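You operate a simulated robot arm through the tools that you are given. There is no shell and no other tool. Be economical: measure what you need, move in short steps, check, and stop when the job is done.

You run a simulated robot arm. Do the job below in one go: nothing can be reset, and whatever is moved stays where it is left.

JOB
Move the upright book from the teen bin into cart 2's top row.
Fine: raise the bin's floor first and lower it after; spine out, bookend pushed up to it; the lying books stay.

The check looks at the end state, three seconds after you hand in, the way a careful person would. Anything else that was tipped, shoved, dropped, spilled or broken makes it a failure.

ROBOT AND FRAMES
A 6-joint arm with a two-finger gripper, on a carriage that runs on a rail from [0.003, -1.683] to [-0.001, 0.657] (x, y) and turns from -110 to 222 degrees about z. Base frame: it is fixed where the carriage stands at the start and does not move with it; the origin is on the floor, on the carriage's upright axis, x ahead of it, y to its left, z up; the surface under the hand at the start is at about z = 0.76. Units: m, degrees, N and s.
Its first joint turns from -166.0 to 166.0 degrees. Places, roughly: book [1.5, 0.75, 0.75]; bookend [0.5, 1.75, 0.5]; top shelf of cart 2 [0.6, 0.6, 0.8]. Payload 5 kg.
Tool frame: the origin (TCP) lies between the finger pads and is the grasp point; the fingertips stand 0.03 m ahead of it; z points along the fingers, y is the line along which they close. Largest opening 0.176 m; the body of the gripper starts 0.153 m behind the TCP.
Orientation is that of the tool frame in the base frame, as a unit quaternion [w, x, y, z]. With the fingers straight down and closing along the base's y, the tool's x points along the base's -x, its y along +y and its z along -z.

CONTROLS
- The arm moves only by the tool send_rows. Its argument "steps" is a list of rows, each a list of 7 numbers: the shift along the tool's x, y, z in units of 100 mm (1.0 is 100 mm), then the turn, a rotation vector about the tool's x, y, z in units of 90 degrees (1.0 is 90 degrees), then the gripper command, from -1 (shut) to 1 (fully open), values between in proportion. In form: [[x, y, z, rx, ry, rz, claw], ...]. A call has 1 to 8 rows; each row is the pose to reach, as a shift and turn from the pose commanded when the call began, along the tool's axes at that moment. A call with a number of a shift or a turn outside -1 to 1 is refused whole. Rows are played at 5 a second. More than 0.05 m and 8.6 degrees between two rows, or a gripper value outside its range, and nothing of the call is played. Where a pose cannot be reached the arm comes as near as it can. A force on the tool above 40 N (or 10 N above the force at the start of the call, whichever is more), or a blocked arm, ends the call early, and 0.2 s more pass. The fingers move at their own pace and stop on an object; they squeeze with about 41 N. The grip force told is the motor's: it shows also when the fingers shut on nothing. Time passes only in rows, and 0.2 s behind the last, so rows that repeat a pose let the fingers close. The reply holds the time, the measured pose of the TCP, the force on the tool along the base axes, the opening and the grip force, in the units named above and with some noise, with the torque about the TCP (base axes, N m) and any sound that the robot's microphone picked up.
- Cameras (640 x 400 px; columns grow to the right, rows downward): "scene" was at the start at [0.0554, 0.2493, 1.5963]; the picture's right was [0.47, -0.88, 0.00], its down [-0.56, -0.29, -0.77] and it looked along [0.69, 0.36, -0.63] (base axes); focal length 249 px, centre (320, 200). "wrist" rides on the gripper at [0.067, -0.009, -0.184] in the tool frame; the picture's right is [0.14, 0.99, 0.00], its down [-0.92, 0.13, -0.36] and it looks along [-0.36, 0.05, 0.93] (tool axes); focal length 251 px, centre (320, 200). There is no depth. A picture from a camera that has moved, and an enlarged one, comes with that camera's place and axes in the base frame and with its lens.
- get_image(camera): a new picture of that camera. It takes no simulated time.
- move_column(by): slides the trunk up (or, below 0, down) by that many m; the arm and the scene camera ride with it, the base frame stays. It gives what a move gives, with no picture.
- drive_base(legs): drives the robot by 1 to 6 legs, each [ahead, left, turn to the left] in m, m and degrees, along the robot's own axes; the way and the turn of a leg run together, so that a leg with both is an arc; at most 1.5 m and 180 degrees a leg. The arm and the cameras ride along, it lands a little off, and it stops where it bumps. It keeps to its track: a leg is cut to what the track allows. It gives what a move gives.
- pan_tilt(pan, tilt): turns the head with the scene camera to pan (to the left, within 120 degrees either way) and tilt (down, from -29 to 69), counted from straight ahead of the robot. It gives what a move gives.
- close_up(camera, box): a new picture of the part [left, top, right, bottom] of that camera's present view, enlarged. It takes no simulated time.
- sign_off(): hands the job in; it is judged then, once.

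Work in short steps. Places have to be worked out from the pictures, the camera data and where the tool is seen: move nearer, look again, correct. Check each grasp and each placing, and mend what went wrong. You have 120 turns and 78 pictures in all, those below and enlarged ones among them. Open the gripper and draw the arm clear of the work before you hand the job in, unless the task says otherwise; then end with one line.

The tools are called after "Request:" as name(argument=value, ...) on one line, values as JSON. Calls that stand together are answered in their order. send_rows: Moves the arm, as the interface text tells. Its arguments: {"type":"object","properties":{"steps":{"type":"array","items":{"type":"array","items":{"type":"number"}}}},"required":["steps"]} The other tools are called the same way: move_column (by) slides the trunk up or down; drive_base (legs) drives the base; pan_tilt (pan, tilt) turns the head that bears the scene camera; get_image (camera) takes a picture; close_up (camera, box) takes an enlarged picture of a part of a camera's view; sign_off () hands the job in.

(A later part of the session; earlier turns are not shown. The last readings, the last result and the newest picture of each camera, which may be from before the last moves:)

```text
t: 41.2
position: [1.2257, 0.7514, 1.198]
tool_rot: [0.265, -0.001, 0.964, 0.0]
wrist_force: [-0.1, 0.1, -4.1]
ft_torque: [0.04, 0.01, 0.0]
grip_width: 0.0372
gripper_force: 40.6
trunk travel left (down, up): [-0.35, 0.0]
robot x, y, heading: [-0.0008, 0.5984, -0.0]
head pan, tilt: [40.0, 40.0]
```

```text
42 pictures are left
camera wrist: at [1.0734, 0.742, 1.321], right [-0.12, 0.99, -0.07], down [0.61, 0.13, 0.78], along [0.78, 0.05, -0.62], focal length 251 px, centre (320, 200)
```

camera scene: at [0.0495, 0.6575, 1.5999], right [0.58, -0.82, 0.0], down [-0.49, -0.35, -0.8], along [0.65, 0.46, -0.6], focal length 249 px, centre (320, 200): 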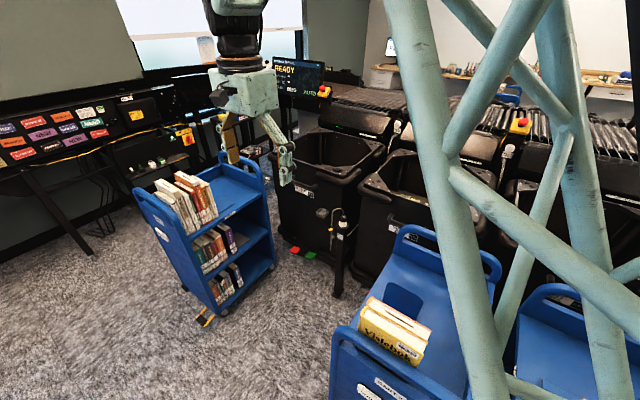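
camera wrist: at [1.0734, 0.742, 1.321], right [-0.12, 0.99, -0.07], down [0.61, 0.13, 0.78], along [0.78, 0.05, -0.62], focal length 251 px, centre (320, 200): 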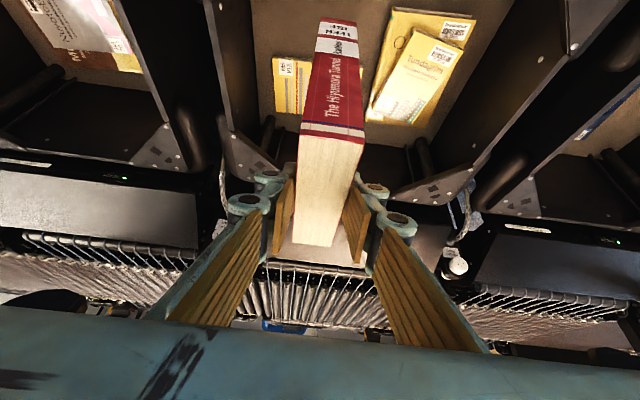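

Book held (about 0.4 kg, no slip). Cart handle tops are near z = 0.9 and the book's bottom is at 1.02, so I draw back in −x at this height.

Request:
send_rows(steps=[[0.33, 0, -0.196, 0, 0, 0, -1], [0.66, 0, -0.393, 0, 0, 0, -1], [1.0, 0, -0.595, 0, 0, 0, -1]])

Request:
send_rows(steps=[[0.33, 0, -0.196, 0, 0, 0, -1], [0.66, 0, -0.393, 0, 0, 0, -1], [1.0, 0, -0.595, 0, 0, 0, -1]])

Request:
send_rows(steps=[[0.33, 0, -0.196, 0, 0, 0, -1], [0.66, 0, -0.393, 0, 0, 0, -1], [1.0, 0, -0.595, 0, 0, 0, -1]])

```text
t: 42.0
position: [1.1087, 0.7522, 1.1971]
tool_rot: [0.265, -0.002, 0.964, 0.0]
wrist_force: [0.7, 0.0, -4.3]
ft_torque: [-0.04, 0.1, -0.02]
grip_width: 0.0372
gripper_force: 41.0
trunk travel left (down, up): [-0.35, 0.0]
robot x, y, heading: [-0.0011, 0.6011, -0.2]
head pan, tilt: [40.0, 40.0]
```

```text
t: 42.8
position: [0.9913, 0.7513, 1.1974]
tool_rot: [0.265, -0.001, 0.964, 0.0]
wrist_force: [0.7, -0.3, -4.5]
ft_torque: [-0.02, 0.14, -0.01]
grip_width: 0.0371
gripper_force: 40.7
trunk travel left (down, up): [-0.35, 0.0]
robot x, y, heading: [0.0008, 0.5986, -0.0]
head pan, tilt: [40.0, 40.0]
```

```text
t: 43.6
position: [0.8766, 0.7507, 1.197]
tool_rot: [0.264, 0.007, 0.964, 0.002]
wrist_force: [2.0, 0.3, -4.0]
ft_torque: [-0.15, 0.18, 0.01]
grip_width: 0.0375
gripper_force: 41.2
trunk travel left (down, up): [-0.35, 0.0]
robot x, y, heading: [-0.0003, 0.5993, -0.2]
head pan, tilt: [40.0, 40.0]
```

I now turn the book −60° about the vertical, in place.

Request:
send_rows(steps=[[0, 0, 0, 0.046, 0, 0.077, -1], [0, 0, 0, 0.092, 0, 0.155, -1], [0, 0, 0, 0.138, 0, 0.232, -1], [0, 0, 0, 0.184, 0, 0.309, -1], [0, 0, 0, 0.23, 0, 0.387, -1], [0, 0, 0, 0.276, 0, 0.464, -1], [0, 0, 0, 0.307, 0, 0.515, -1]])

```text
t: 45.2
position: [0.8768, 0.7505, 1.1975]
tool_rot: [0.236, 0.438, 0.859, -0.122]
wrist_force: [0.0, -0.4, -4.5]
ft_torque: [-0.04, 0.0, -0.02]
grip_width: 0.0374
gripper_force: 40.8
trunk travel left (down, up): [-0.35, 0.0]
robot x, y, heading: [-0.0044, 0.5983, 0.2]
head pan, tilt: [40.0, 40.0]
```

Turned −54°, as reckoned. I do the remaining 35.6°.

Request:
send_rows(steps=[[0, 0, 0, 0.04, 0, 0.068, -1], [0, 0, 0, 0.081, 0, 0.136, -1], [0, 0, 0, 0.121, 0, 0.204, -1], [0, 0, 0, 0.162, 0, 0.272, -1], [0, 0, 0, 0.202, 0, 0.34, -1]])

Request:
get_image(camera="wrist")

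Request:
pan_tilt(pan=10, tilt=50)

Request:
get_image(camera="scene")

```text
t: 46.4
position: [0.8754, 0.7508, 1.1978]
tool_rot: [0.188, 0.679, 0.685, -0.187]
wrist_force: [0.1, -0.1, -4.7]
ft_torque: [0.02, -0.04, -0.03]
grip_width: 0.0372
gripper_force: 41.1
trunk travel left (down, up): [-0.35, 0.0]
robot x, y, heading: [-0.0024, 0.5989, 0.1]
head pan, tilt: [40.0, 40.0]
```

```text
41 pictures are left
camera wrist: at [0.8644, 0.9021, 1.3209], right [0.99, 0.13, -0.07], down [0.13, -0.61, 0.78], along [0.06, -0.79, -0.62], focal length 251 px, centre (320, 200)
```

wrist: 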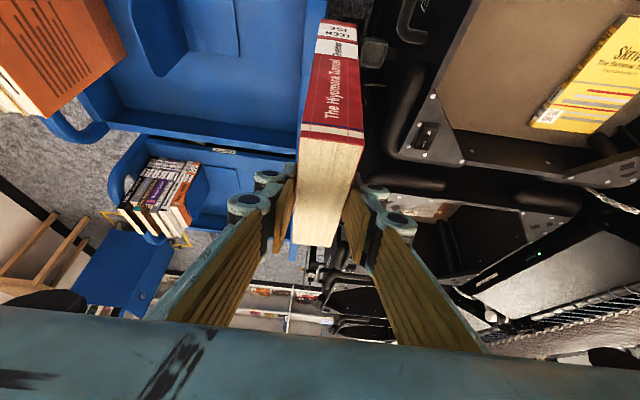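

```text
t: 47.4
position: [0.8764, 0.7505, 1.1975]
tool_rot: [0.189, 0.678, 0.685, -0.187]
wrist_force: [0.6, -0.4, -4.7]
ft_torque: [0.02, 0.01, 0.0]
grip_width: 0.0373
gripper_force: 41.0
trunk travel left (down, up): [-0.35, 0.0]
robot x, y, heading: [-0.0022, 0.5969, -0.1]
head pan, tilt: [10.0, 50.0]
```

```text
40 pictures are left
camera scene: at [0.0542, 0.8224, 1.7809], right [0.18, -0.98, 0.0], down [-0.75, -0.13, -0.64], along [0.63, 0.11, -0.77], focal length 249 px, centre (320, 200)
```

scene: 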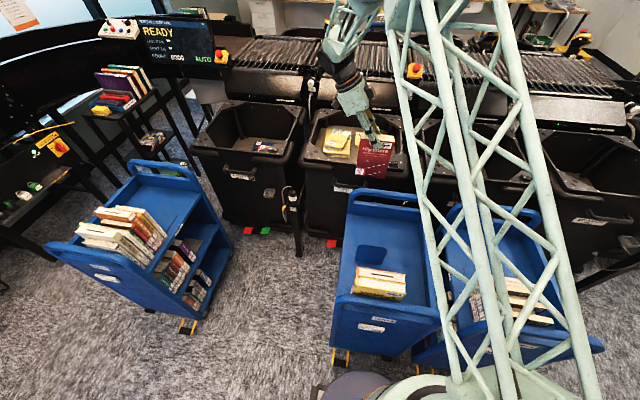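

Spine now faces +y. I enlarge cart 2 to measure the gap, the bookend and the shelf.

Request:
close_up(camera="scene", box=[320, 180, 460, 370])

Request:
close_up(camera="wrist", box=[0, 0, 380, 240])

```text
2.11 times, centred on (390, 275) of scene
camera zoom: at [0.0542, 0.8224, 1.7809], right [0.18, -0.98, 0.0], down [-0.75, -0.13, -0.64], along [0.63, 0.11, -0.77], focal length 524 px, centre (173, 42)
```

zoom: 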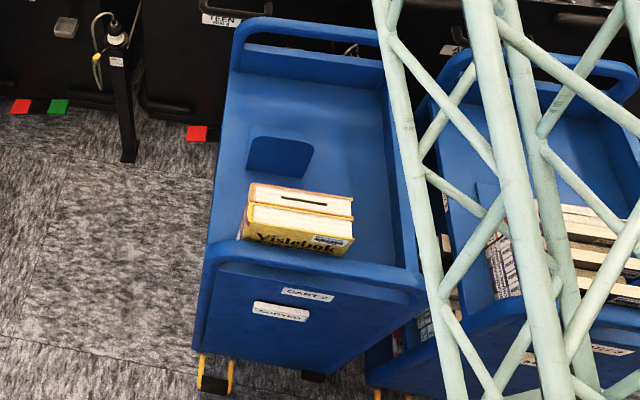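

```text
1.67 times, centred on (190, 120) of wrist
camera zoom: at [0.8643, 0.9021, 1.3213], right [0.99, 0.13, -0.07], down [0.14, -0.61, 0.78], along [0.06, -0.79, -0.62], focal length 419 px, centre (537, 333)
```

zoom: 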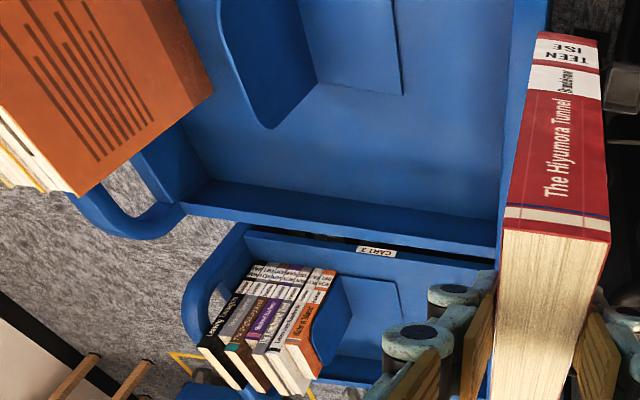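

From two views: existing books' far face is at x ≈ 0.44, spines at y ≈ 0.76, tops z ≈ 0.98; bookend plate at x ≈ 0.594, top z ≈ 0.855; shelf at z ≈ 0.715. I carry the book to above the gap, aiming at (0.54, 0.69).

Request:
send_rows(steps=[[-0.05, -0.45, 0.03, 0, 0, 0, -1], [-0.12, -0.95, 0.07, 0, 0, 0, -1]])

Request:
send_rows(steps=[[-0.06, -0.45, 0.04, 0, 0, 0, -1], [-0.13, -0.95, 0.08, 0, 0, 0, -1]])

Request:
send_rows(steps=[[-0.06, -0.45, 0.04, 0, 0, 0, -1], [-0.13, -0.95, 0.08, 0, 0, 0, -1]])

Request:
get_image(camera="wrist")

Request:
get_image(camera="scene")

```text
refused: row 2 steps farther than a row can; nothing moved
```

```text
refused: row 2 steps farther than a row can; nothing moved
```

```text
refused: row 2 steps farther than a row can; nothing moved
```

```text
37 pictures are left
camera wrist: at [0.8643, 0.9021, 1.3213], right [0.99, 0.13, -0.07], down [0.14, -0.61, 0.78], along [0.06, -0.79, -0.62], focal length 251 px, centre (320, 200)
```

wrist: 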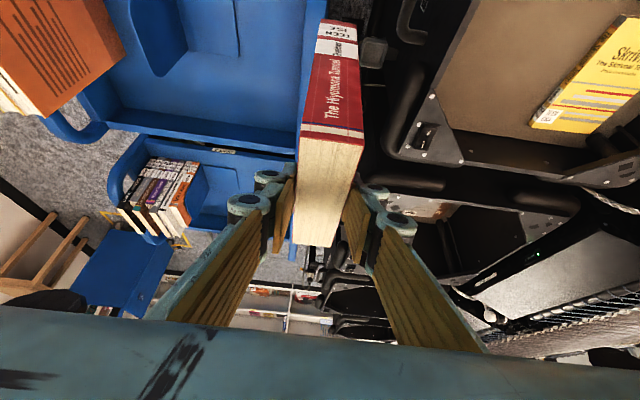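

```text
36 pictures are left
camera scene: at [0.0542, 0.8224, 1.7809], right [0.18, -0.98, 0.0], down [-0.75, -0.13, -0.64], along [0.63, 0.11, -0.77], focal length 249 px, centre (320, 200)
```

scene: 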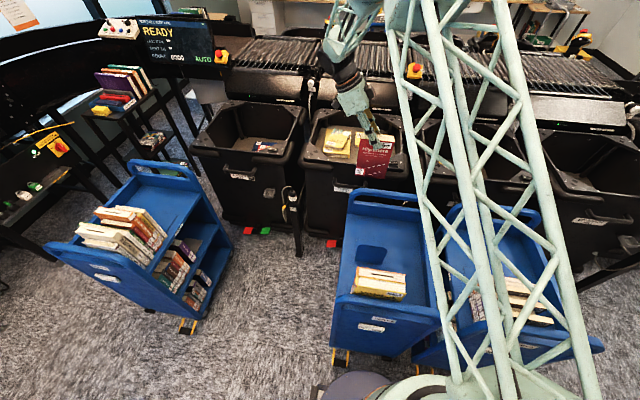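

The steps were slightly too long. I resend them shorter.

Request:
send_rows(steps=[[-0.05, -0.32, 0.03, 0, 0, 0, -1], [-0.1, -0.65, 0.06, 0, 0, 0, -1], [-0.15, -0.98, 0.09, 0, 0, 0, -1]])

Request:
send_rows(steps=[[-0.05, -0.32, 0.03, 0, 0, 0, -1], [-0.1, -0.65, 0.06, 0, 0, 0, -1], [-0.15, -0.98, 0.09, 0, 0, 0, -1]])

Request:
send_rows(steps=[[-0.06, -0.32, 0.04, 0, 0, 0, -1], [-0.13, -0.65, 0.08, 0, 0, 0, -1], [-0.2, -0.98, 0.12, 0, 0, 0, -1]])

Request:
get_image(camera="wrist")

Request:
get_image(camera="scene")

```text
t: 48.2
position: [0.7788, 0.7326, 1.1963]
tool_rot: [0.19, 0.677, 0.686, -0.186]
wrist_force: [0.9, 0.3, -3.7]
ft_torque: [0.02, 0.07, -0.05]
grip_width: 0.0374
gripper_force: 41.0
trunk travel left (down, up): [-0.35, 0.0]
robot x, y, heading: [0.0004, 0.6009, -0.1]
head pan, tilt: [10.0, 50.0]
```

```text
t: 49.0
position: [0.6802, 0.7149, 1.196]
tool_rot: [0.189, 0.678, 0.685, -0.187]
wrist_force: [-0.8, 0.5, -4.8]
ft_torque: [0.01, 0.07, -0.07]
grip_width: 0.0376
gripper_force: 40.6
trunk travel left (down, up): [-0.35, 0.0]
robot x, y, heading: [-0.0002, 0.5973, 0.2]
head pan, tilt: [10.0, 50.0]
```

```text
t: 49.8
position: [0.5814, 0.6896, 1.1958]
tool_rot: [0.189, 0.678, 0.685, -0.187]
wrist_force: [0.2, -0.3, -5.0]
ft_torque: [0.0, 0.04, -0.06]
grip_width: 0.0374
gripper_force: 40.6
trunk travel left (down, up): [-0.35, 0.0]
robot x, y, heading: [0.0002, 0.5972, 0.3]
head pan, tilt: [10.0, 50.0]
```

```text
35 pictures are left
camera wrist: at [0.5702, 0.8408, 1.3205], right [0.99, 0.13, -0.07], down [0.13, -0.61, 0.78], along [0.06, -0.79, -0.62], focal length 251 px, centre (320, 200)
```

wrist: 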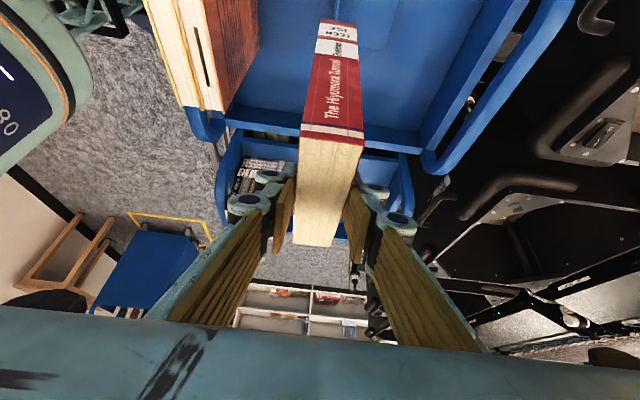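

```text
34 pictures are left
camera scene: at [0.0546, 0.8223, 1.7809], right [0.18, -0.98, 0.0], down [-0.75, -0.13, -0.64], along [0.63, 0.11, -0.77], focal length 249 px, centre (320, 200)
```

scene: 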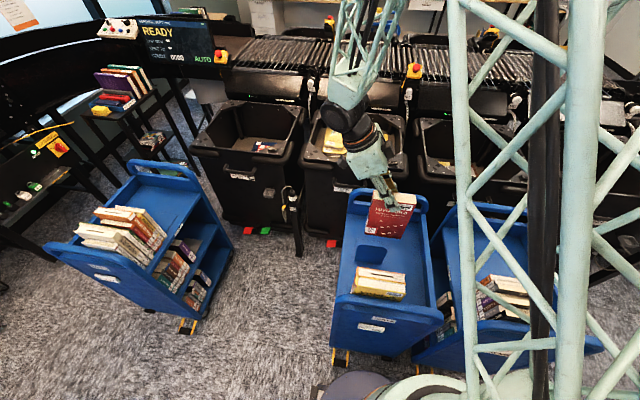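

The estimates hold. I shift to x ≈ 0.544 and lower by trunk 0.20, then check.

Request:
send_rows(steps=[[0, -0.19, 0, 0, 0, 0, -1], [0, -0.37, 0, 0, 0, 0, -1]])

Request:
move_column(by=-0.2)

Request:
get_image(camera="wrist")

Request:
close_up(camera="scene", box=[320, 140, 460, 340])

```text
t: 50.4
position: [0.5455, 0.6885, 1.1982]
tool_rot: [0.19, 0.678, 0.685, -0.186]
wrist_force: [-0.7, 0.7, -3.8]
ft_torque: [0.06, -0.06, 0.1]
grip_width: 0.0373
gripper_force: 41.3
trunk travel left (down, up): [-0.35, 0.0]
robot x, y, heading: [-0.0007, 0.5993, 0.2]
head pan, tilt: [10.0, 50.0]
```

```text
t: 52.5
position: [0.5459, 0.6887, 0.9966]
tool_rot: [0.189, 0.678, 0.686, -0.187]
wrist_force: [-0.3, -0.4, -3.8]
ft_torque: [0.06, 0.02, 0.0]
grip_width: 0.0373
gripper_force: 41.0
trunk travel left (down, up): [-0.15, 0.2]
robot x, y, heading: [0.0026, 0.5961, 0.1]
head pan, tilt: [10.0, 50.0]
```

```text
33 pictures are left
camera wrist: at [0.5342, 0.8408, 1.1211], right [0.99, 0.13, -0.07], down [0.13, -0.61, 0.78], along [0.06, -0.79, -0.62], focal length 251 px, centre (320, 200)
```

wrist: 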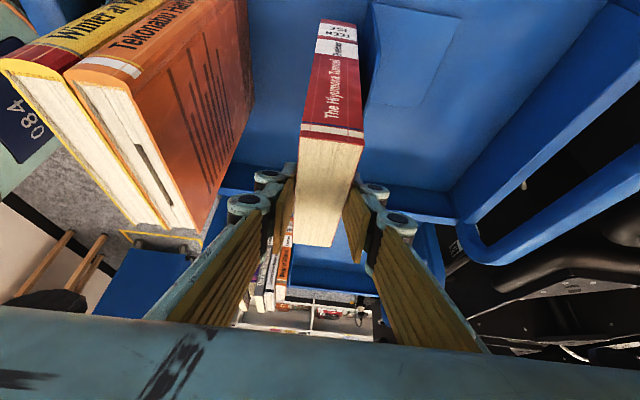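

```text
2.00 times, centred on (390, 240) of scene
camera zoom: at [0.054, 0.8222, 1.5811], right [0.18, -0.98, 0.0], down [-0.75, -0.13, -0.64], along [0.63, 0.11, -0.77], focal length 498 px, centre (180, 120)
```

zoom: 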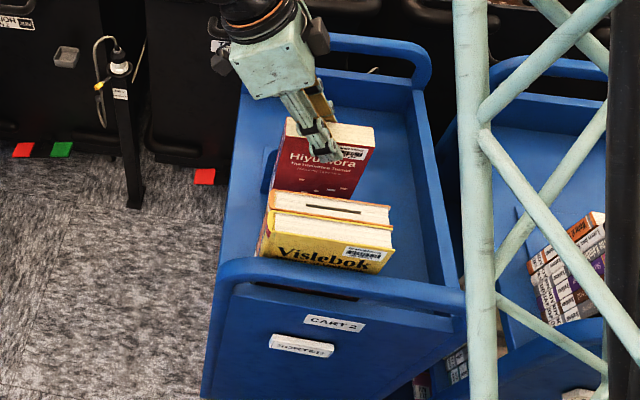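

Room on both sides. I lower a further 0.095.

Request:
move_column(by=-0.095)

Request:
get_image(camera="wrist")

Request:
close_up(camera="scene", box=[320, 100, 460, 300])

```text
t: 53.5
position: [0.5452, 0.6888, 0.9244]
tool_rot: [0.191, 0.678, 0.685, -0.185]
wrist_force: [-8.4, 5.4, 29.1]
ft_torque: [0.0, -1.01, 0.16]
grip_width: 0.0375
gripper_force: 40.7
trunk travel left (down, up): [-0.074, 0.276]
robot x, y, heading: [-0.0024, 0.598, 0.1]
head pan, tilt: [10.0, 50.0]
stopped: the force on the tool passed its limit at 162 N (the readings are from after the stop); the commanded pose is now the measured one
```

```text
31 pictures are left
camera wrist: at [0.5333, 0.8414, 1.0485], right [0.99, 0.13, -0.07], down [0.13, -0.6, 0.79], along [0.06, -0.79, -0.61], focal length 251 px, centre (320, 200)
```

wrist: 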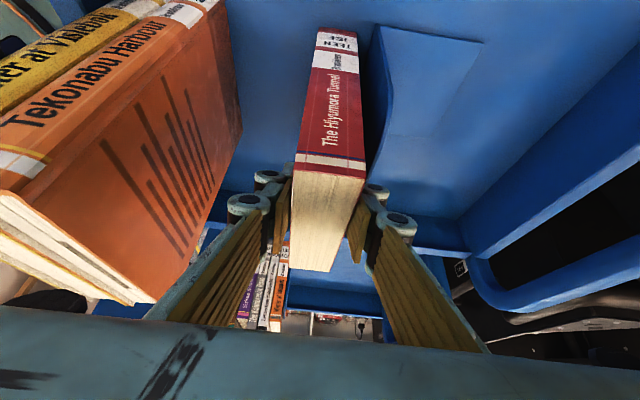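

```text
2.00 times, centred on (390, 200) of scene
camera zoom: at [0.0523, 0.8224, 1.5049], right [0.18, -0.98, 0.0], down [-0.75, -0.14, -0.64], along [0.63, 0.11, -0.77], focal length 498 px, centre (180, 200)
```

zoom: 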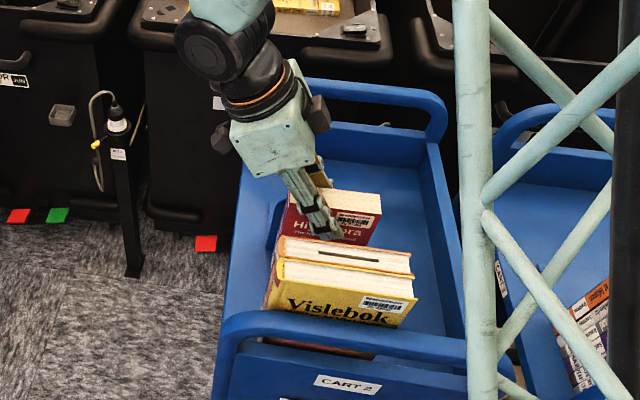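

The book met the shelf at TCP z ≈ 0.924 (shelf higher than I judged). I ease the force by 2 mm and open a little to free the book.

Request:
move_column(by=0.002)

Request:
send_rows(steps=[[0, 0, 0, 0, 0, 0, -0.5], [0, 0, 0, 0, 0, 0, -0.42], [0, 0, 0, 0, 0, 0, -0.42]])

Request:
get_image(camera="wrist")

```text
t: 54.0
position: [0.5464, 0.69, 0.9259]
tool_rot: [0.19, 0.679, 0.685, -0.186]
wrist_force: [-6.5, 2.6, 3.7]
ft_torque: [0.04, -0.24, 0.06]
grip_width: 0.0374
gripper_force: 40.8
trunk travel left (down, up): [-0.076, 0.274]
robot x, y, heading: [-0.0002, 0.6003, -0.0]
head pan, tilt: [10.0, 50.0]
```

```text
t: 54.8
position: [0.547, 0.6901, 0.9259]
tool_rot: [0.191, 0.679, 0.684, -0.187]
wrist_force: [-1.8, -1.2, 1.8]
ft_torque: [-0.05, -0.06, 0.01]
grip_width: 0.0515
gripper_force: 0.1
trunk travel left (down, up): [-0.076, 0.274]
robot x, y, heading: [-0.0056, 0.6019, 0.0]
head pan, tilt: [10.0, 50.0]
```

```text
29 pictures are left
camera wrist: at [0.5344, 0.8409, 1.0496], right [0.99, 0.13, -0.07], down [0.13, -0.6, 0.79], along [0.06, -0.79, -0.61], focal length 251 px, centre (320, 200)
```

wrist: 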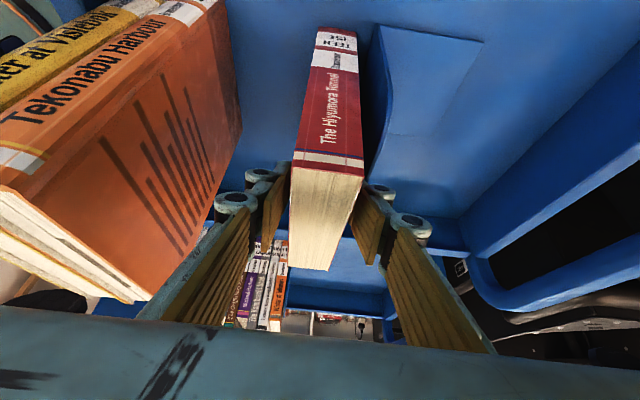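

The book stands by itself between the fingers. I rise straight up and look at the shelf.

Request:
move_column(by=0.1)

Request:
move_column(by=0.17)

Request:
get_image(camera="wrist")

Request:
close_up(camera="scene", box=[320, 180, 460, 370])

```text
t: 56.1
position: [0.547, 0.6908, 1.0264]
tool_rot: [0.191, 0.678, 0.685, -0.187]
wrist_force: [0.6, -0.4, -0.5]
ft_torque: [-0.04, 0.03, -0.02]
grip_width: 0.0512
gripper_force: 0.0
trunk travel left (down, up): [-0.176, 0.174]
robot x, y, heading: [-0.0034, 0.5975, 0.2]
head pan, tilt: [10.0, 50.0]
```

```text
t: 58.1
position: [0.5467, 0.6886, 1.1955]
tool_rot: [0.191, 0.679, 0.684, -0.187]
wrist_force: [0.1, -0.6, 0.1]
ft_torque: [-0.01, -0.03, 0.0]
grip_width: 0.0511
gripper_force: 0.1
trunk travel left (down, up): [-0.346, 0.004]
robot x, y, heading: [-0.0036, 0.599, 0.2]
head pan, tilt: [10.0, 50.0]
```

```text
28 pictures are left
camera wrist: at [0.5346, 0.8411, 1.3193], right [0.99, 0.13, -0.07], down [0.13, -0.6, 0.79], along [0.06, -0.79, -0.61], focal length 251 px, centre (320, 200)
```

wrist: 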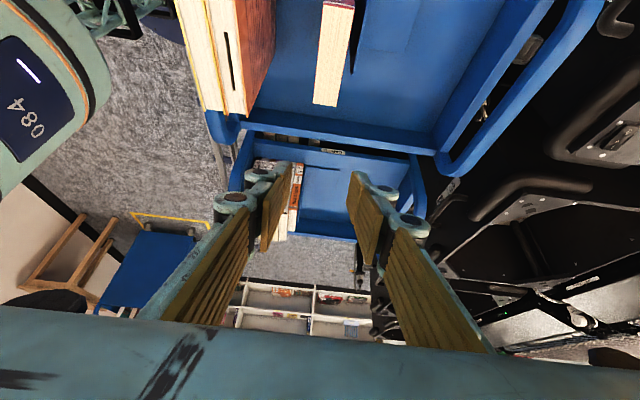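

```text
2.11 times, centred on (390, 275) of scene
camera zoom: at [0.054, 0.8224, 1.7771], right [0.18, -0.98, 0.0], down [-0.75, -0.13, -0.64], along [0.63, 0.11, -0.77], focal length 524 px, centre (173, 42)
```

zoom: 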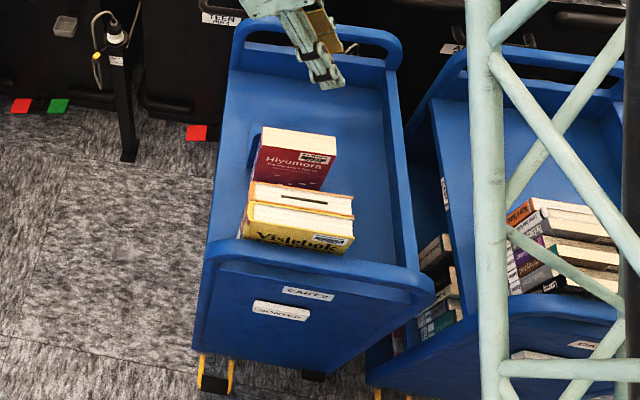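

The book stands upright at x ≈ 0.53–0.566, spine y ≈ 0.754, top z ≈ 0.94; the bookend plate is just behind at x ≈ 0.578 (y 0.646–0.76). I turn the tool back to face +x, so that I can push the bookend from its far side.

Request:
send_rows(steps=[[0, 0.14, 0, -0.043, 0, -0.072, -0.4], [0, 0.28, 0, -0.085, 0, -0.143, -0.4], [0, 0.42, 0, -0.128, 0, -0.215, -0.4], [0, 0.56, 0, -0.17, 0, -0.286, -0.4], [0, 0.7, 0, -0.213, 0, -0.358, -0.4], [0, 0.84, 0, -0.256, 0, -0.43, -0.4]])

Request:
send_rows(steps=[[0, 0, 0, -0.043, 0, -0.072, -0.4], [0, 0, 0, -0.085, 0, -0.143, -0.4], [0, 0, 0, -0.128, 0, -0.215, -0.4], [0, 0, 0, -0.17, 0, -0.286, -0.4], [0, 0, 0, -0.213, 0, -0.358, -0.4], [0, 0, 0, -0.256, 0, -0.43, -0.4]])

```text
t: 59.5
position: [0.6305, 0.6907, 1.1968]
tool_rot: [0.248, 0.364, 0.892, -0.101]
wrist_force: [0.0, -0.3, 0.3]
ft_torque: [0.03, 0.0, 0.02]
grip_width: 0.0526
gripper_force: 0.0
trunk travel left (down, up): [-0.346, 0.004]
robot x, y, heading: [-0.0014, 0.6043, 0.3]
head pan, tilt: [10.0, 50.0]
```

```text
t: 60.9
position: [0.6366, 0.6768, 1.2043]
tool_rot: [0.264, -0.013, 0.965, -0.006]
wrist_force: [0.1, -0.9, 0.4]
ft_torque: [0.22, -0.01, 0.16]
grip_width: 0.0529
gripper_force: 0.0
out of reach, approached as far as the arm can: row 6
trunk travel left (down, up): [-0.346, 0.004]
robot x, y, heading: [0.0008, 0.5991, 0.2]
head pan, tilt: [10.0, 50.0]
```

Slightly too near for that tilt, but about right. Now I swing the tilt over to about −27°, moving a little outward.

Request:
send_rows(steps=[[-0.2, 0.05, 0.12, 0, 0.08, 0, -0.1], [-0.4, 0.1, 0.24, 0, 0.16, 0, -0.1], [-0.6, 0.15, 0.36, 0, 0.24, 0, -0.1], [-0.7, 0.2, 0.42, 0, 0.32, 0, -0.1], [-0.7, 0.25, 0.42, 0, 0.4, 0, -0.1], [-0.7, 0.25, 0.42, 0, 0.48, 0, -0.1], [-0.7, 0.25, 0.42, 0, 0.56, 0, -0.1], [-0.7, 0.25, 0.42, 0, 0.64, 0, -0.1]])

Request:
get_image(camera="wrist")

```text
t: 62.7
position: [0.7215, 0.6825, 1.2021]
tool_rot: [-0.23, -0.025, 0.972, -0.032]
wrist_force: [-2.2, 17.2, -3.3]
ft_torque: [-2.59, -0.13, 1.17]
grip_width: 0.0791
gripper_force: 0.0
out of reach, approached as far as the arm can: row 2, 3, 4
trunk travel left (down, up): [-0.346, 0.004]
robot x, y, heading: [-0.0006, 0.598, -0.0]
head pan, tilt: [10.0, 50.0]
```

```text
26 pictures are left
camera wrist: at [0.7429, 0.6853, 1.3964], right [-0.19, 0.98, 0.01], down [0.98, 0.19, -0.1], along [-0.1, -0.01, -1.0], focal length 251 px, centre (320, 200)
```

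wrist: 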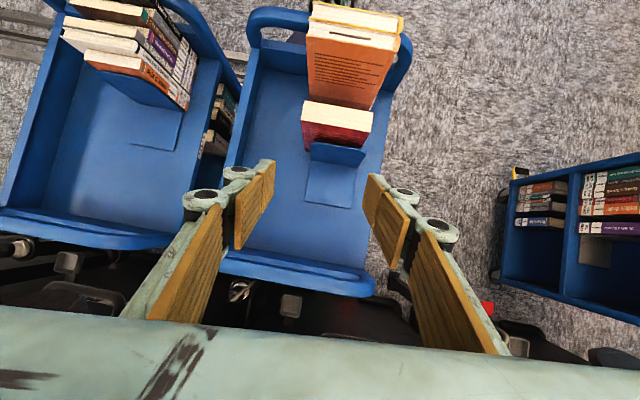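

A good view: bookend and book nearly touching. I hold a moment to re-read pose and forces.

Request:
send_rows(steps=[[0, 0, 0, 0, 0, 0, -0.1], [0, 0, 0, 0, 0, 0, -0.1], [0, 0, 0, 0, 0, 0, -0.1]])

Request:
close_up(camera="wrist", box=[220, 0, 420, 230])

```text
t: 63.5
position: [0.7177, 0.7065, 1.2047]
tool_rot: [-0.23, -0.006, 0.973, -0.003]
wrist_force: [-1.0, 0.4, 0.8]
ft_torque: [-0.02, -0.1, 0.01]
grip_width: 0.0793
gripper_force: 0.1
trunk travel left (down, up): [-0.346, 0.004]
robot x, y, heading: [-0.0018, 0.598, 0.2]
head pan, tilt: [10.0, 50.0]
```

```text
1.74 times, centred on (320, 115) of wrist
camera zoom: at [0.739, 0.6969, 1.3989], right [-0.13, 0.99, 0.06], down [0.99, 0.14, -0.09], along [-0.1, 0.05, -0.99], focal length 437 px, centre (320, 348)
```

zoom: 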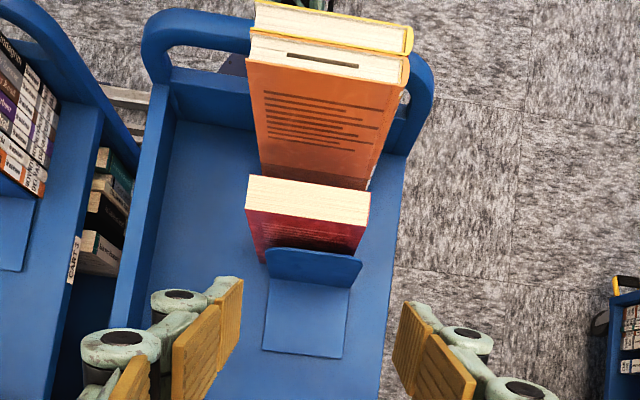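

Pose settled and the measures agree: bookend plate at x ≈ 0.578, base to 0.686, centre y ≈ 0.70. I move to x ≈ 0.66 and descend behind the plate, fingers 8 cm apart for an even push.

Request:
send_rows(steps=[[0.25, -0.03, 0.125, 0, 0, 0, -0.1], [0.5, -0.055, 0.25, 0, 0, 0, -0.1], [0.5, -0.055, 0.25, 0, 0, 0, -0.1]])

Request:
move_column(by=-0.25)

Request:
get_image(camera="wrist")

```text
t: 64.3
position: [0.6618, 0.6994, 1.2044]
tool_rot: [-0.23, -0.005, 0.973, -0.003]
wrist_force: [0.1, -0.1, 0.0]
ft_torque: [-0.01, 0.03, -0.02]
grip_width: 0.0795
gripper_force: 0.0
trunk travel left (down, up): [-0.346, 0.004]
robot x, y, heading: [0.0009, 0.6017, 0.0]
head pan, tilt: [10.0, 50.0]
```

```text
t: 66.8
position: [0.6624, 0.6986, 0.9543]
tool_rot: [-0.23, -0.006, 0.973, -0.002]
wrist_force: [-0.7, -0.2, -0.2]
ft_torque: [0.0, -0.03, -0.01]
grip_width: 0.0792
gripper_force: 0.1
trunk travel left (down, up): [-0.096, 0.254]
robot x, y, heading: [0.0003, 0.598, -0.1]
head pan, tilt: [10.0, 50.0]
```

```text
24 pictures are left
camera wrist: at [0.6842, 0.6906, 1.1487], right [-0.13, 0.99, 0.06], down [0.99, 0.14, -0.09], along [-0.1, 0.05, -0.99], focal length 251 px, centre (320, 200)
```

wrist: 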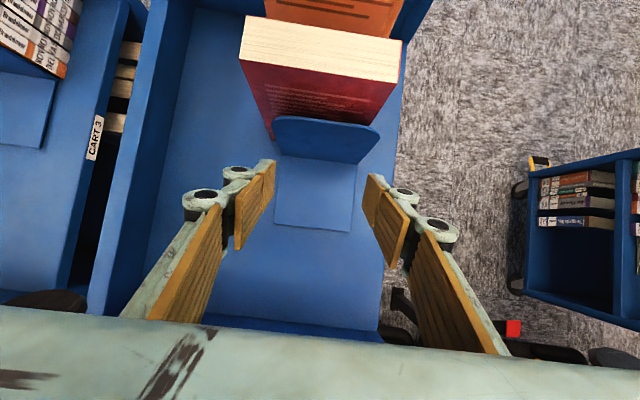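

Aligned with the plate. I go down to push height (TCP z ≈ 0.83).

Request:
move_column(by=-0.09)

Request:
send_rows(steps=[[-0.075, 0.02, 0.15, 0, 0, 0, -0.1], [-0.15, 0.02, 0.3, 0, 0, 0, -0.1]])

Request:
get_image(camera="wrist")

```text
t: 68.1
position: [0.6636, 0.6995, 0.8639]
tool_rot: [-0.231, -0.005, 0.973, -0.002]
wrist_force: [-0.4, 0.4, 0.1]
ft_torque: [-0.03, 0.0, 0.01]
grip_width: 0.0794
gripper_force: 0.1
trunk travel left (down, up): [-0.006, 0.344]
robot x, y, heading: [-0.0014, 0.6006, 0.1]
head pan, tilt: [10.0, 50.0]
```

```text
t: 68.7
position: [0.6623, 0.6997, 0.8309]
tool_rot: [-0.229, -0.005, 0.973, -0.003]
wrist_force: [0.3, -0.6, 0.7]
ft_torque: [0.05, -0.15, 0.0]
grip_width: 0.0791
gripper_force: 0.1
trunk travel left (down, up): [-0.006, 0.344]
robot x, y, heading: [-0.0049, 0.6, -0.2]
head pan, tilt: [10.0, 50.0]
```

```text
23 pictures are left
camera wrist: at [0.6844, 0.6924, 1.0251], right [-0.13, 0.99, 0.06], down [0.99, 0.14, -0.09], along [-0.1, 0.05, -0.99], focal length 251 px, centre (320, 200)
```

wrist: 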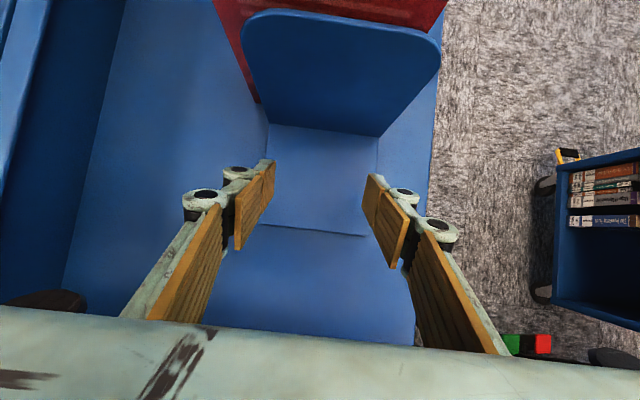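

Now the push toward −x. First up to the plate, then slowly.

Request:
send_rows(steps=[[0.134, 0, 0.067, 0, 0, 0, -0.1], [0.268, 0, 0.135, 0, 0, 0, -0.1], [0.402, 0, 0.202, 0, 0, 0, -0.1], [0.446, 0, 0.225, 0, 0, 0, -0.1]])

Request:
send_rows(steps=[[0.067, 0, 0.034, 0, 0, 0, -0.1], [0.134, 0, 0.067, 0, 0, 0, -0.1], [0.2, 0, 0.101, 0, 0, 0, -0.1], [0.268, 0, 0.135, 0, 0, 0, -0.1]])

Request:
get_image(camera="wrist")

```text
t: 69.7
position: [0.6136, 0.6999, 0.8304]
tool_rot: [-0.229, -0.006, 0.973, -0.004]
wrist_force: [1.5, 0.3, 1.5]
ft_torque: [0.01, -0.01, 0.06]
grip_width: 0.0792
gripper_force: 0.1
trunk travel left (down, up): [-0.006, 0.344]
robot x, y, heading: [-0.0, 0.5995, -0.2]
head pan, tilt: [10.0, 50.0]
```

```text
t: 70.7
position: [0.5828, 0.7004, 0.8309]
tool_rot: [-0.23, -0.005, 0.973, -0.003]
wrist_force: [2.9, 0.5, 2.8]
ft_torque: [-0.08, 0.07, 0.06]
grip_width: 0.0796
gripper_force: 0.1
trunk travel left (down, up): [-0.006, 0.344]
robot x, y, heading: [-0.0008, 0.6002, 0.2]
head pan, tilt: [10.0, 50.0]
```

```text
22 pictures are left
camera wrist: at [0.6048, 0.6917, 1.0249], right [-0.13, 0.99, 0.06], down [0.99, 0.14, -0.09], along [-0.1, 0.05, -0.99], focal length 251 px, centre (320, 200)
```

wrist: 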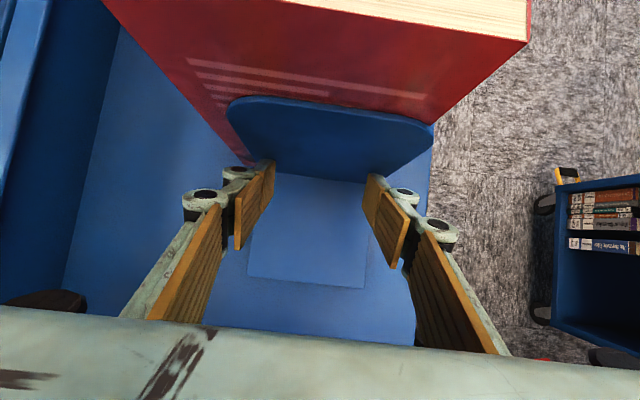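

The plate slides and pushes the book, which stays upright, at about 3 N. I go on.

Request:
send_rows(steps=[[0.067, 0, 0.034, 0, 0, 0, -0.1], [0.134, 0, 0.067, 0, 0, 0, -0.1], [0.2, 0, 0.101, 0, 0, 0, -0.1], [0.268, 0, 0.135, 0, 0, 0, -0.1], [0.335, 0, 0.168, 0, 0, 0, -0.1]])

Request:
get_image(camera="wrist")

Request:
close_up(camera="scene", box=[320, 80, 460, 280])

```text
t: 71.9
position: [0.5444, 0.7003, 0.8307]
tool_rot: [-0.231, -0.005, 0.973, -0.003]
wrist_force: [2.5, 0.2, 1.9]
ft_torque: [-0.02, 0.04, 0.0]
grip_width: 0.0793
gripper_force: 0.7
trunk travel left (down, up): [-0.006, 0.344]
robot x, y, heading: [-0.0004, 0.5973, -0.0]
head pan, tilt: [10.0, 50.0]
```

```text
21 pictures are left
camera wrist: at [0.5672, 0.6909, 1.0249], right [-0.13, 0.99, 0.06], down [0.99, 0.14, -0.09], along [-0.1, 0.05, -0.99], focal length 251 px, centre (320, 200)
```

wrist: 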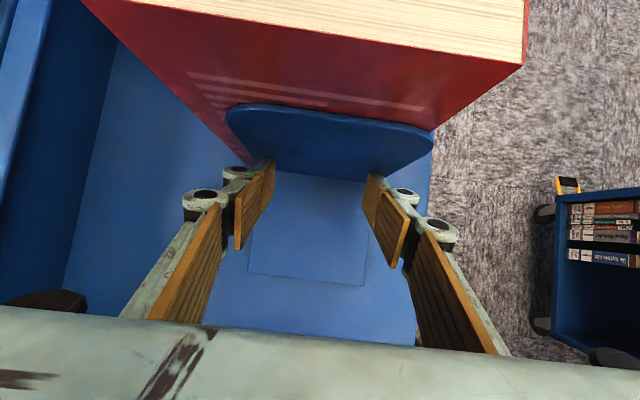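

```text
2.00 times, centred on (390, 180) of scene
camera zoom: at [0.0541, 0.8223, 1.4373], right [0.18, -0.98, 0.0], down [-0.75, -0.13, -0.64], along [0.63, 0.11, -0.77], focal length 498 px, centre (180, 240)
```

zoom: 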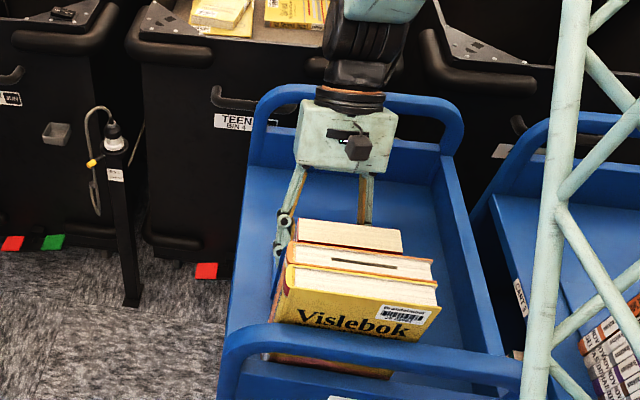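

With the grip slip taken into account (book top z ≈ 0.958, shelf ≈ 0.78), the book is upright and flush with the plate; about 3.5 cm remain to the other books. I push on in small steps.

Request:
send_rows(steps=[[0.045, 0, 0.022, 0, 0, 0, -0.1], [0.09, 0, 0.045, 0, 0, 0, -0.1], [0.134, 0, 0.067, 0, 0, 0, -0.1], [0.179, 0, 0.09, 0, 0, 0, -0.1], [0.223, 0, 0.112, 0, 0, 0, -0.1]])

Request:
get_image(camera="wrist")

Request:
close_up(camera="scene", box=[350, 150, 450, 280])

```text
t: 73.1
position: [0.5205, 0.6997, 0.8305]
tool_rot: [-0.231, -0.005, 0.973, -0.003]
wrist_force: [4.4, 0.0, 2.2]
ft_torque: [0.06, 0.04, -0.09]
grip_width: 0.0797
gripper_force: 0.7
trunk travel left (down, up): [-0.006, 0.344]
robot x, y, heading: [0.0014, 0.6027, -0.0]
head pan, tilt: [10.0, 50.0]
```

```text
19 pictures are left
camera wrist: at [0.5419, 0.6907, 1.0245], right [-0.13, 0.99, 0.06], down [0.99, 0.14, -0.09], along [-0.1, 0.05, -0.99], focal length 251 px, centre (320, 200)
```

wrist: 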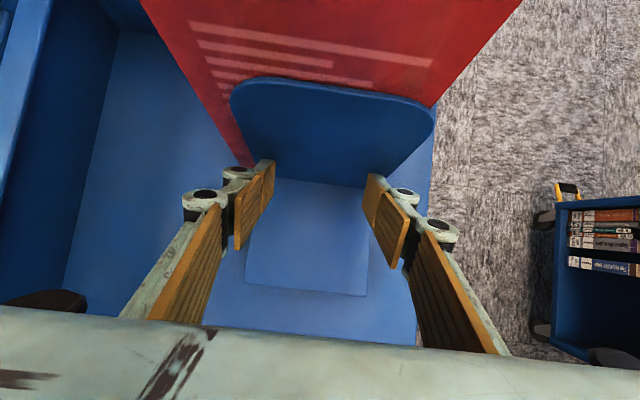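

```text
3.08 times, centred on (400, 215) of scene
camera zoom: at [0.0541, 0.8223, 1.4372], right [0.18, -0.98, 0.0], down [-0.75, -0.13, -0.64], along [0.63, 0.11, -0.77], focal length 766 px, centre (74, 154)
```

zoom: 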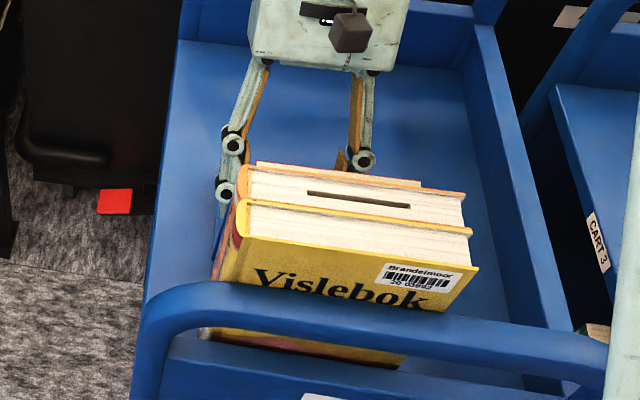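

The book now leans forward slightly onto the others and the bookend tilts a bit with it. I back off 1.5 cm to let the bookend settle flat, and look.

Request:
send_rows(steps=[[-0.067, 0, -0.034, 0, 0, 0, -0.1], [-0.134, 0, -0.067, 0, 0, 0, -0.1], [-0.134, 0, -0.067, 0, 0, 0, -0.1]])

Request:
get_image(camera="wrist")

```text
t: 73.9
position: [0.5352, 0.7, 0.8297]
tool_rot: [-0.23, -0.005, 0.973, -0.003]
wrist_force: [-0.3, -0.7, -0.4]
ft_torque: [-0.04, 0.03, 0.0]
grip_width: 0.079
gripper_force: 0.1
trunk travel left (down, up): [-0.006, 0.344]
robot x, y, heading: [0.0028, 0.5933, -0.0]
head pan, tilt: [10.0, 50.0]
```

```text
17 pictures are left
camera wrist: at [0.5569, 0.6912, 1.0246], right [-0.13, 0.99, 0.06], down [0.99, 0.14, -0.09], along [-0.1, 0.05, -0.99], focal length 251 px, centre (320, 200)
```

wrist: 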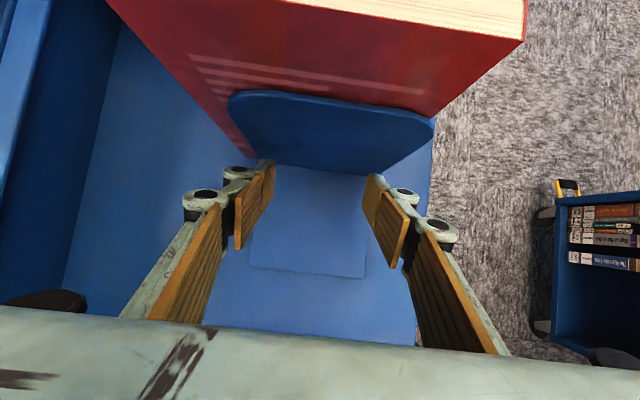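

When I backed off, book and bookend fell back flat: the push was too high on the plate. I steepen the tool to about 12° and go lower, to press lightly on the bookend's foot while pushing.

Request:
send_rows(steps=[[-0.06, 0, -0.03, 0, -0.08, 0, -0.1], [-0.09, 0, -0.045, 0, -0.162, 0, -0.1], [-0.09, 0, -0.045, 0, -0.162, 0, -0.1]])

Request:
send_rows(steps=[[-0.01, 0, 0.05, 0, 0, 0, -0.1], [-0.021, 0, 0.1, 0, 0, 0, -0.1], [-0.021, 0, 0.1, 0, 0, 0, -0.1]])

```text
t: 74.7
position: [0.5453, 0.6993, 0.8315]
tool_rot: [-0.105, -0.005, 0.994, -0.002]
wrist_force: [-0.2, -0.6, 0.0]
ft_torque: [0.05, -0.14, 0.02]
grip_width: 0.0791
gripper_force: 0.1
trunk travel left (down, up): [-0.006, 0.344]
robot x, y, heading: [-0.0055, 0.5987, 0.1]
head pan, tilt: [10.0, 50.0]
```

```text
t: 75.5
position: [0.5456, 0.6995, 0.82]
tool_rot: [-0.105, -0.006, 0.994, -0.002]
wrist_force: [0.7, -0.1, 0.0]
ft_torque: [0.03, 0.06, 0.0]
grip_width: 0.0789
gripper_force: 0.0
trunk travel left (down, up): [-0.006, 0.344]
robot x, y, heading: [-0.003, 0.5993, -0.2]
head pan, tilt: [10.0, 50.0]
```

No contact yet (tips at z ≈ 0.787). I go on down in small steps, watching the force.

Request:
send_rows(steps=[[-0.008, 0, 0.04, 0, 0, 0, -0.1], [-0.012, 0, 0.06, 0, 0, 0, -0.1]])

Request:
send_rows(steps=[[-0.008, 0, 0.04, 0, 0, 0, -0.1], [-0.012, 0, 0.06, 0, 0, 0, -0.1]])

Request:
get_image(camera="wrist")

```text
t: 76.1
position: [0.5439, 0.7001, 0.8144]
tool_rot: [-0.106, -0.006, 0.994, -0.003]
wrist_force: [0.3, 0.1, -0.1]
ft_torque: [-0.02, -0.05, -0.01]
grip_width: 0.0791
gripper_force: 0.1
trunk travel left (down, up): [-0.006, 0.344]
robot x, y, heading: [-0.0007, 0.6014, -0.0]
head pan, tilt: [10.0, 50.0]
```

```text
t: 76.7
position: [0.5458, 0.6993, 0.8076]
tool_rot: [-0.105, -0.006, 0.994, -0.003]
wrist_force: [0.4, 0.5, 0.9]
ft_torque: [-0.01, -0.02, -0.05]
grip_width: 0.0788
gripper_force: 0.0
trunk travel left (down, up): [-0.006, 0.344]
robot x, y, heading: [0.001, 0.5987, -0.1]
head pan, tilt: [10.0, 50.0]
```

```text
16 pictures are left
camera wrist: at [0.5172, 0.6905, 1.0016], right [-0.15, 0.99, 0.03], down [0.98, 0.14, 0.16], along [0.16, 0.05, -0.99], focal length 251 px, centre (320, 200)
```

wrist: 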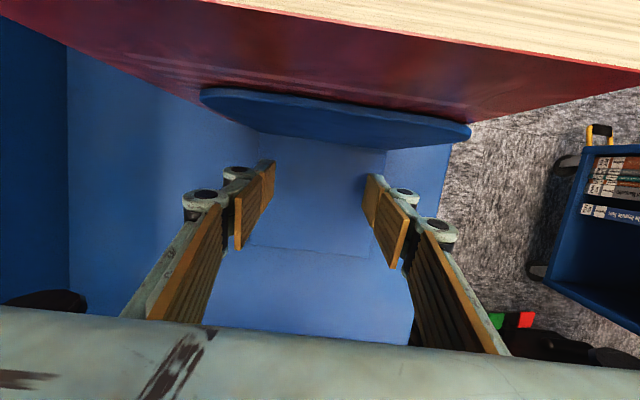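

Still free. Camera head clears the book top by 4 cm. I go on down in small steps until the foot is felt.

Request:
send_rows(steps=[[-0.008, 0, 0.04, 0, 0, 0, -0.1], [-0.01, 0, 0.05, 0, 0, 0, -0.1]])

Request:
send_rows(steps=[[-0.008, 0, 0.04, 0, 0, 0, -0.1], [-0.01, 0, 0.05, 0, 0, 0, -0.1]])

Request:
send_rows(steps=[[-0.006, 0, 0.03, 0, 0, 0, -0.1], [-0.006, 0, 0.03, 0, 0, 0, -0.1]])

```text
t: 77.3
position: [0.5443, 0.6987, 0.803]
tool_rot: [-0.106, -0.006, 0.994, -0.002]
wrist_force: [0.3, -0.6, 0.2]
ft_torque: [-0.01, -0.01, 0.0]
grip_width: 0.0792
gripper_force: 0.0
trunk travel left (down, up): [-0.006, 0.344]
robot x, y, heading: [-0.0021, 0.5982, 0.1]
head pan, tilt: [10.0, 50.0]
```

```text
t: 77.9
position: [0.5453, 0.6988, 0.7973]
tool_rot: [-0.105, -0.005, 0.994, -0.002]
wrist_force: [-0.7, 0.7, 0.4]
ft_torque: [0.05, -0.03, 0.0]
grip_width: 0.0795
gripper_force: 0.0
trunk travel left (down, up): [-0.006, 0.344]
robot x, y, heading: [-0.003, 0.6035, -0.0]
head pan, tilt: [10.0, 50.0]
```

```text
t: 78.3
position: [0.5451, 0.7023, 0.7977]
tool_rot: [-0.102, -0.006, 0.995, -0.002]
wrist_force: [-0.4, 19.8, 28.2]
ft_torque: [1.51, -0.32, 0.17]
grip_width: 0.048
gripper_force: 18.2
trunk travel left (down, up): [-0.006, 0.344]
robot x, y, heading: [-0.0018, 0.5999, 0.4]
head pan, tilt: [10.0, 50.0]
stopped in row 2: the force on the tool passed its limit at 48 N (the readings are from after the stop); the commanded pose is now the measured one
```

The tips touched down at TCP z ≈ 0.798 and were pushed. I lift 4 mm at once and let the fingers recover, then look.

Request:
send_rows(steps=[[0.008, -0.02, -0.04, 0, 0, 0, -0.1], [0.008, -0.03, -0.04, 0, 0, 0, -0.1], [0.008, -0.03, -0.04, 0, 0, 0, -0.1]])

Request:
get_image(camera="wrist")

Request:
close_up(camera="scene", box=[330, 120, 470, 280])

```text
t: 79.1
position: [0.5452, 0.6968, 0.7987]
tool_rot: [-0.105, -0.007, 0.994, -0.002]
wrist_force: [-0.7, 0.6, 0.1]
ft_torque: [-0.01, -0.02, 0.0]
grip_width: 0.0793
gripper_force: 0.1
trunk travel left (down, up): [-0.006, 0.344]
robot x, y, heading: [0.0001, 0.5967, 0.2]
head pan, tilt: [10.0, 50.0]
```

```text
15 pictures are left
camera wrist: at [0.5171, 0.6877, 0.994], right [-0.15, 0.99, 0.03], down [0.98, 0.14, 0.16], along [0.16, 0.05, -0.99], focal length 251 px, centre (320, 200)
```

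wrist: 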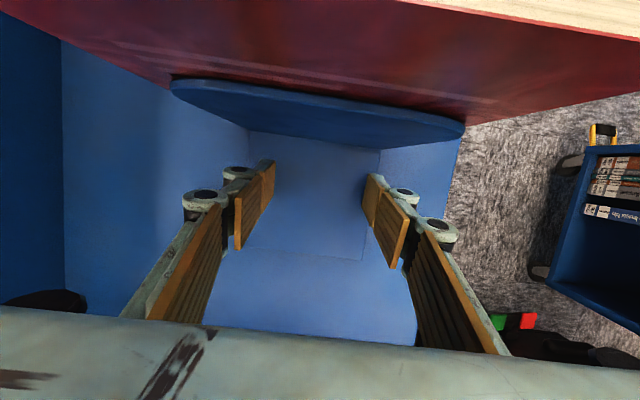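

```text
2.50 times, centred on (400, 200) of scene
camera zoom: at [0.0537, 0.8223, 1.4372], right [0.18, -0.98, 0.0], down [-0.75, -0.13, -0.64], along [0.63, 0.11, -0.77], focal length 622 px, centre (120, 200)
```

zoom: 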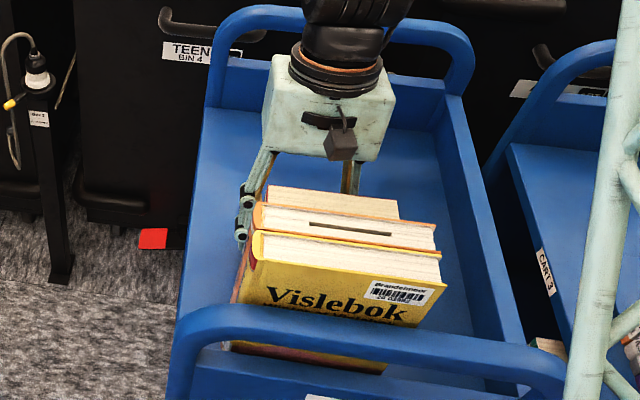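

Shelf is at about z = 0.765; the tips are now just above the foot, so the push will be low. I push −x slowly.

Request:
send_rows(steps=[[0.09, 0.02, 0.004, 0, 0, 0, -0.1], [0.18, 0.03, 0.023, 0, 0, 0, -0.1], [0.22, 0.03, 0.032, 0, 0, 0, -0.1], [0.26, 0.03, 0.04, 0, 0, 0, -0.1], [0.3, 0.03, 0.049, 0, 0, 0, -0.1]])

Request:
get_image(camera="wrist")

```text
t: 80.3
position: [0.5155, 0.6985, 0.8015]
tool_rot: [-0.105, -0.005, 0.994, -0.003]
wrist_force: [4.5, -0.6, 2.3]
ft_torque: [-0.01, -0.06, 0.0]
grip_width: 0.0795
gripper_force: 0.5
trunk travel left (down, up): [-0.006, 0.344]
robot x, y, heading: [-0.0002, 0.5983, 0.3]
head pan, tilt: [10.0, 50.0]
```

```text
13 pictures are left
camera wrist: at [0.4872, 0.6898, 0.9954], right [-0.15, 0.99, 0.03], down [0.98, 0.14, 0.16], along [0.16, 0.05, -0.99], focal length 251 px, centre (320, 200)
```

wrist: 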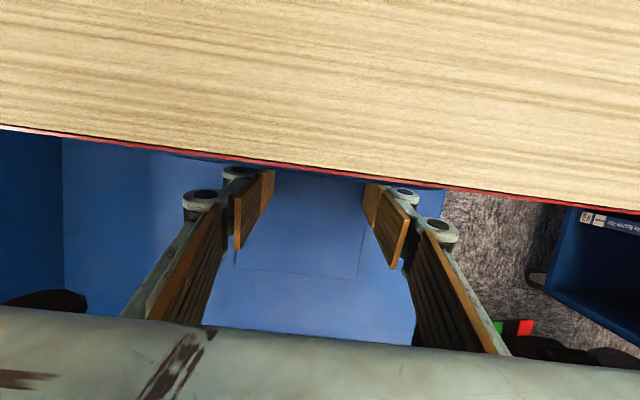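

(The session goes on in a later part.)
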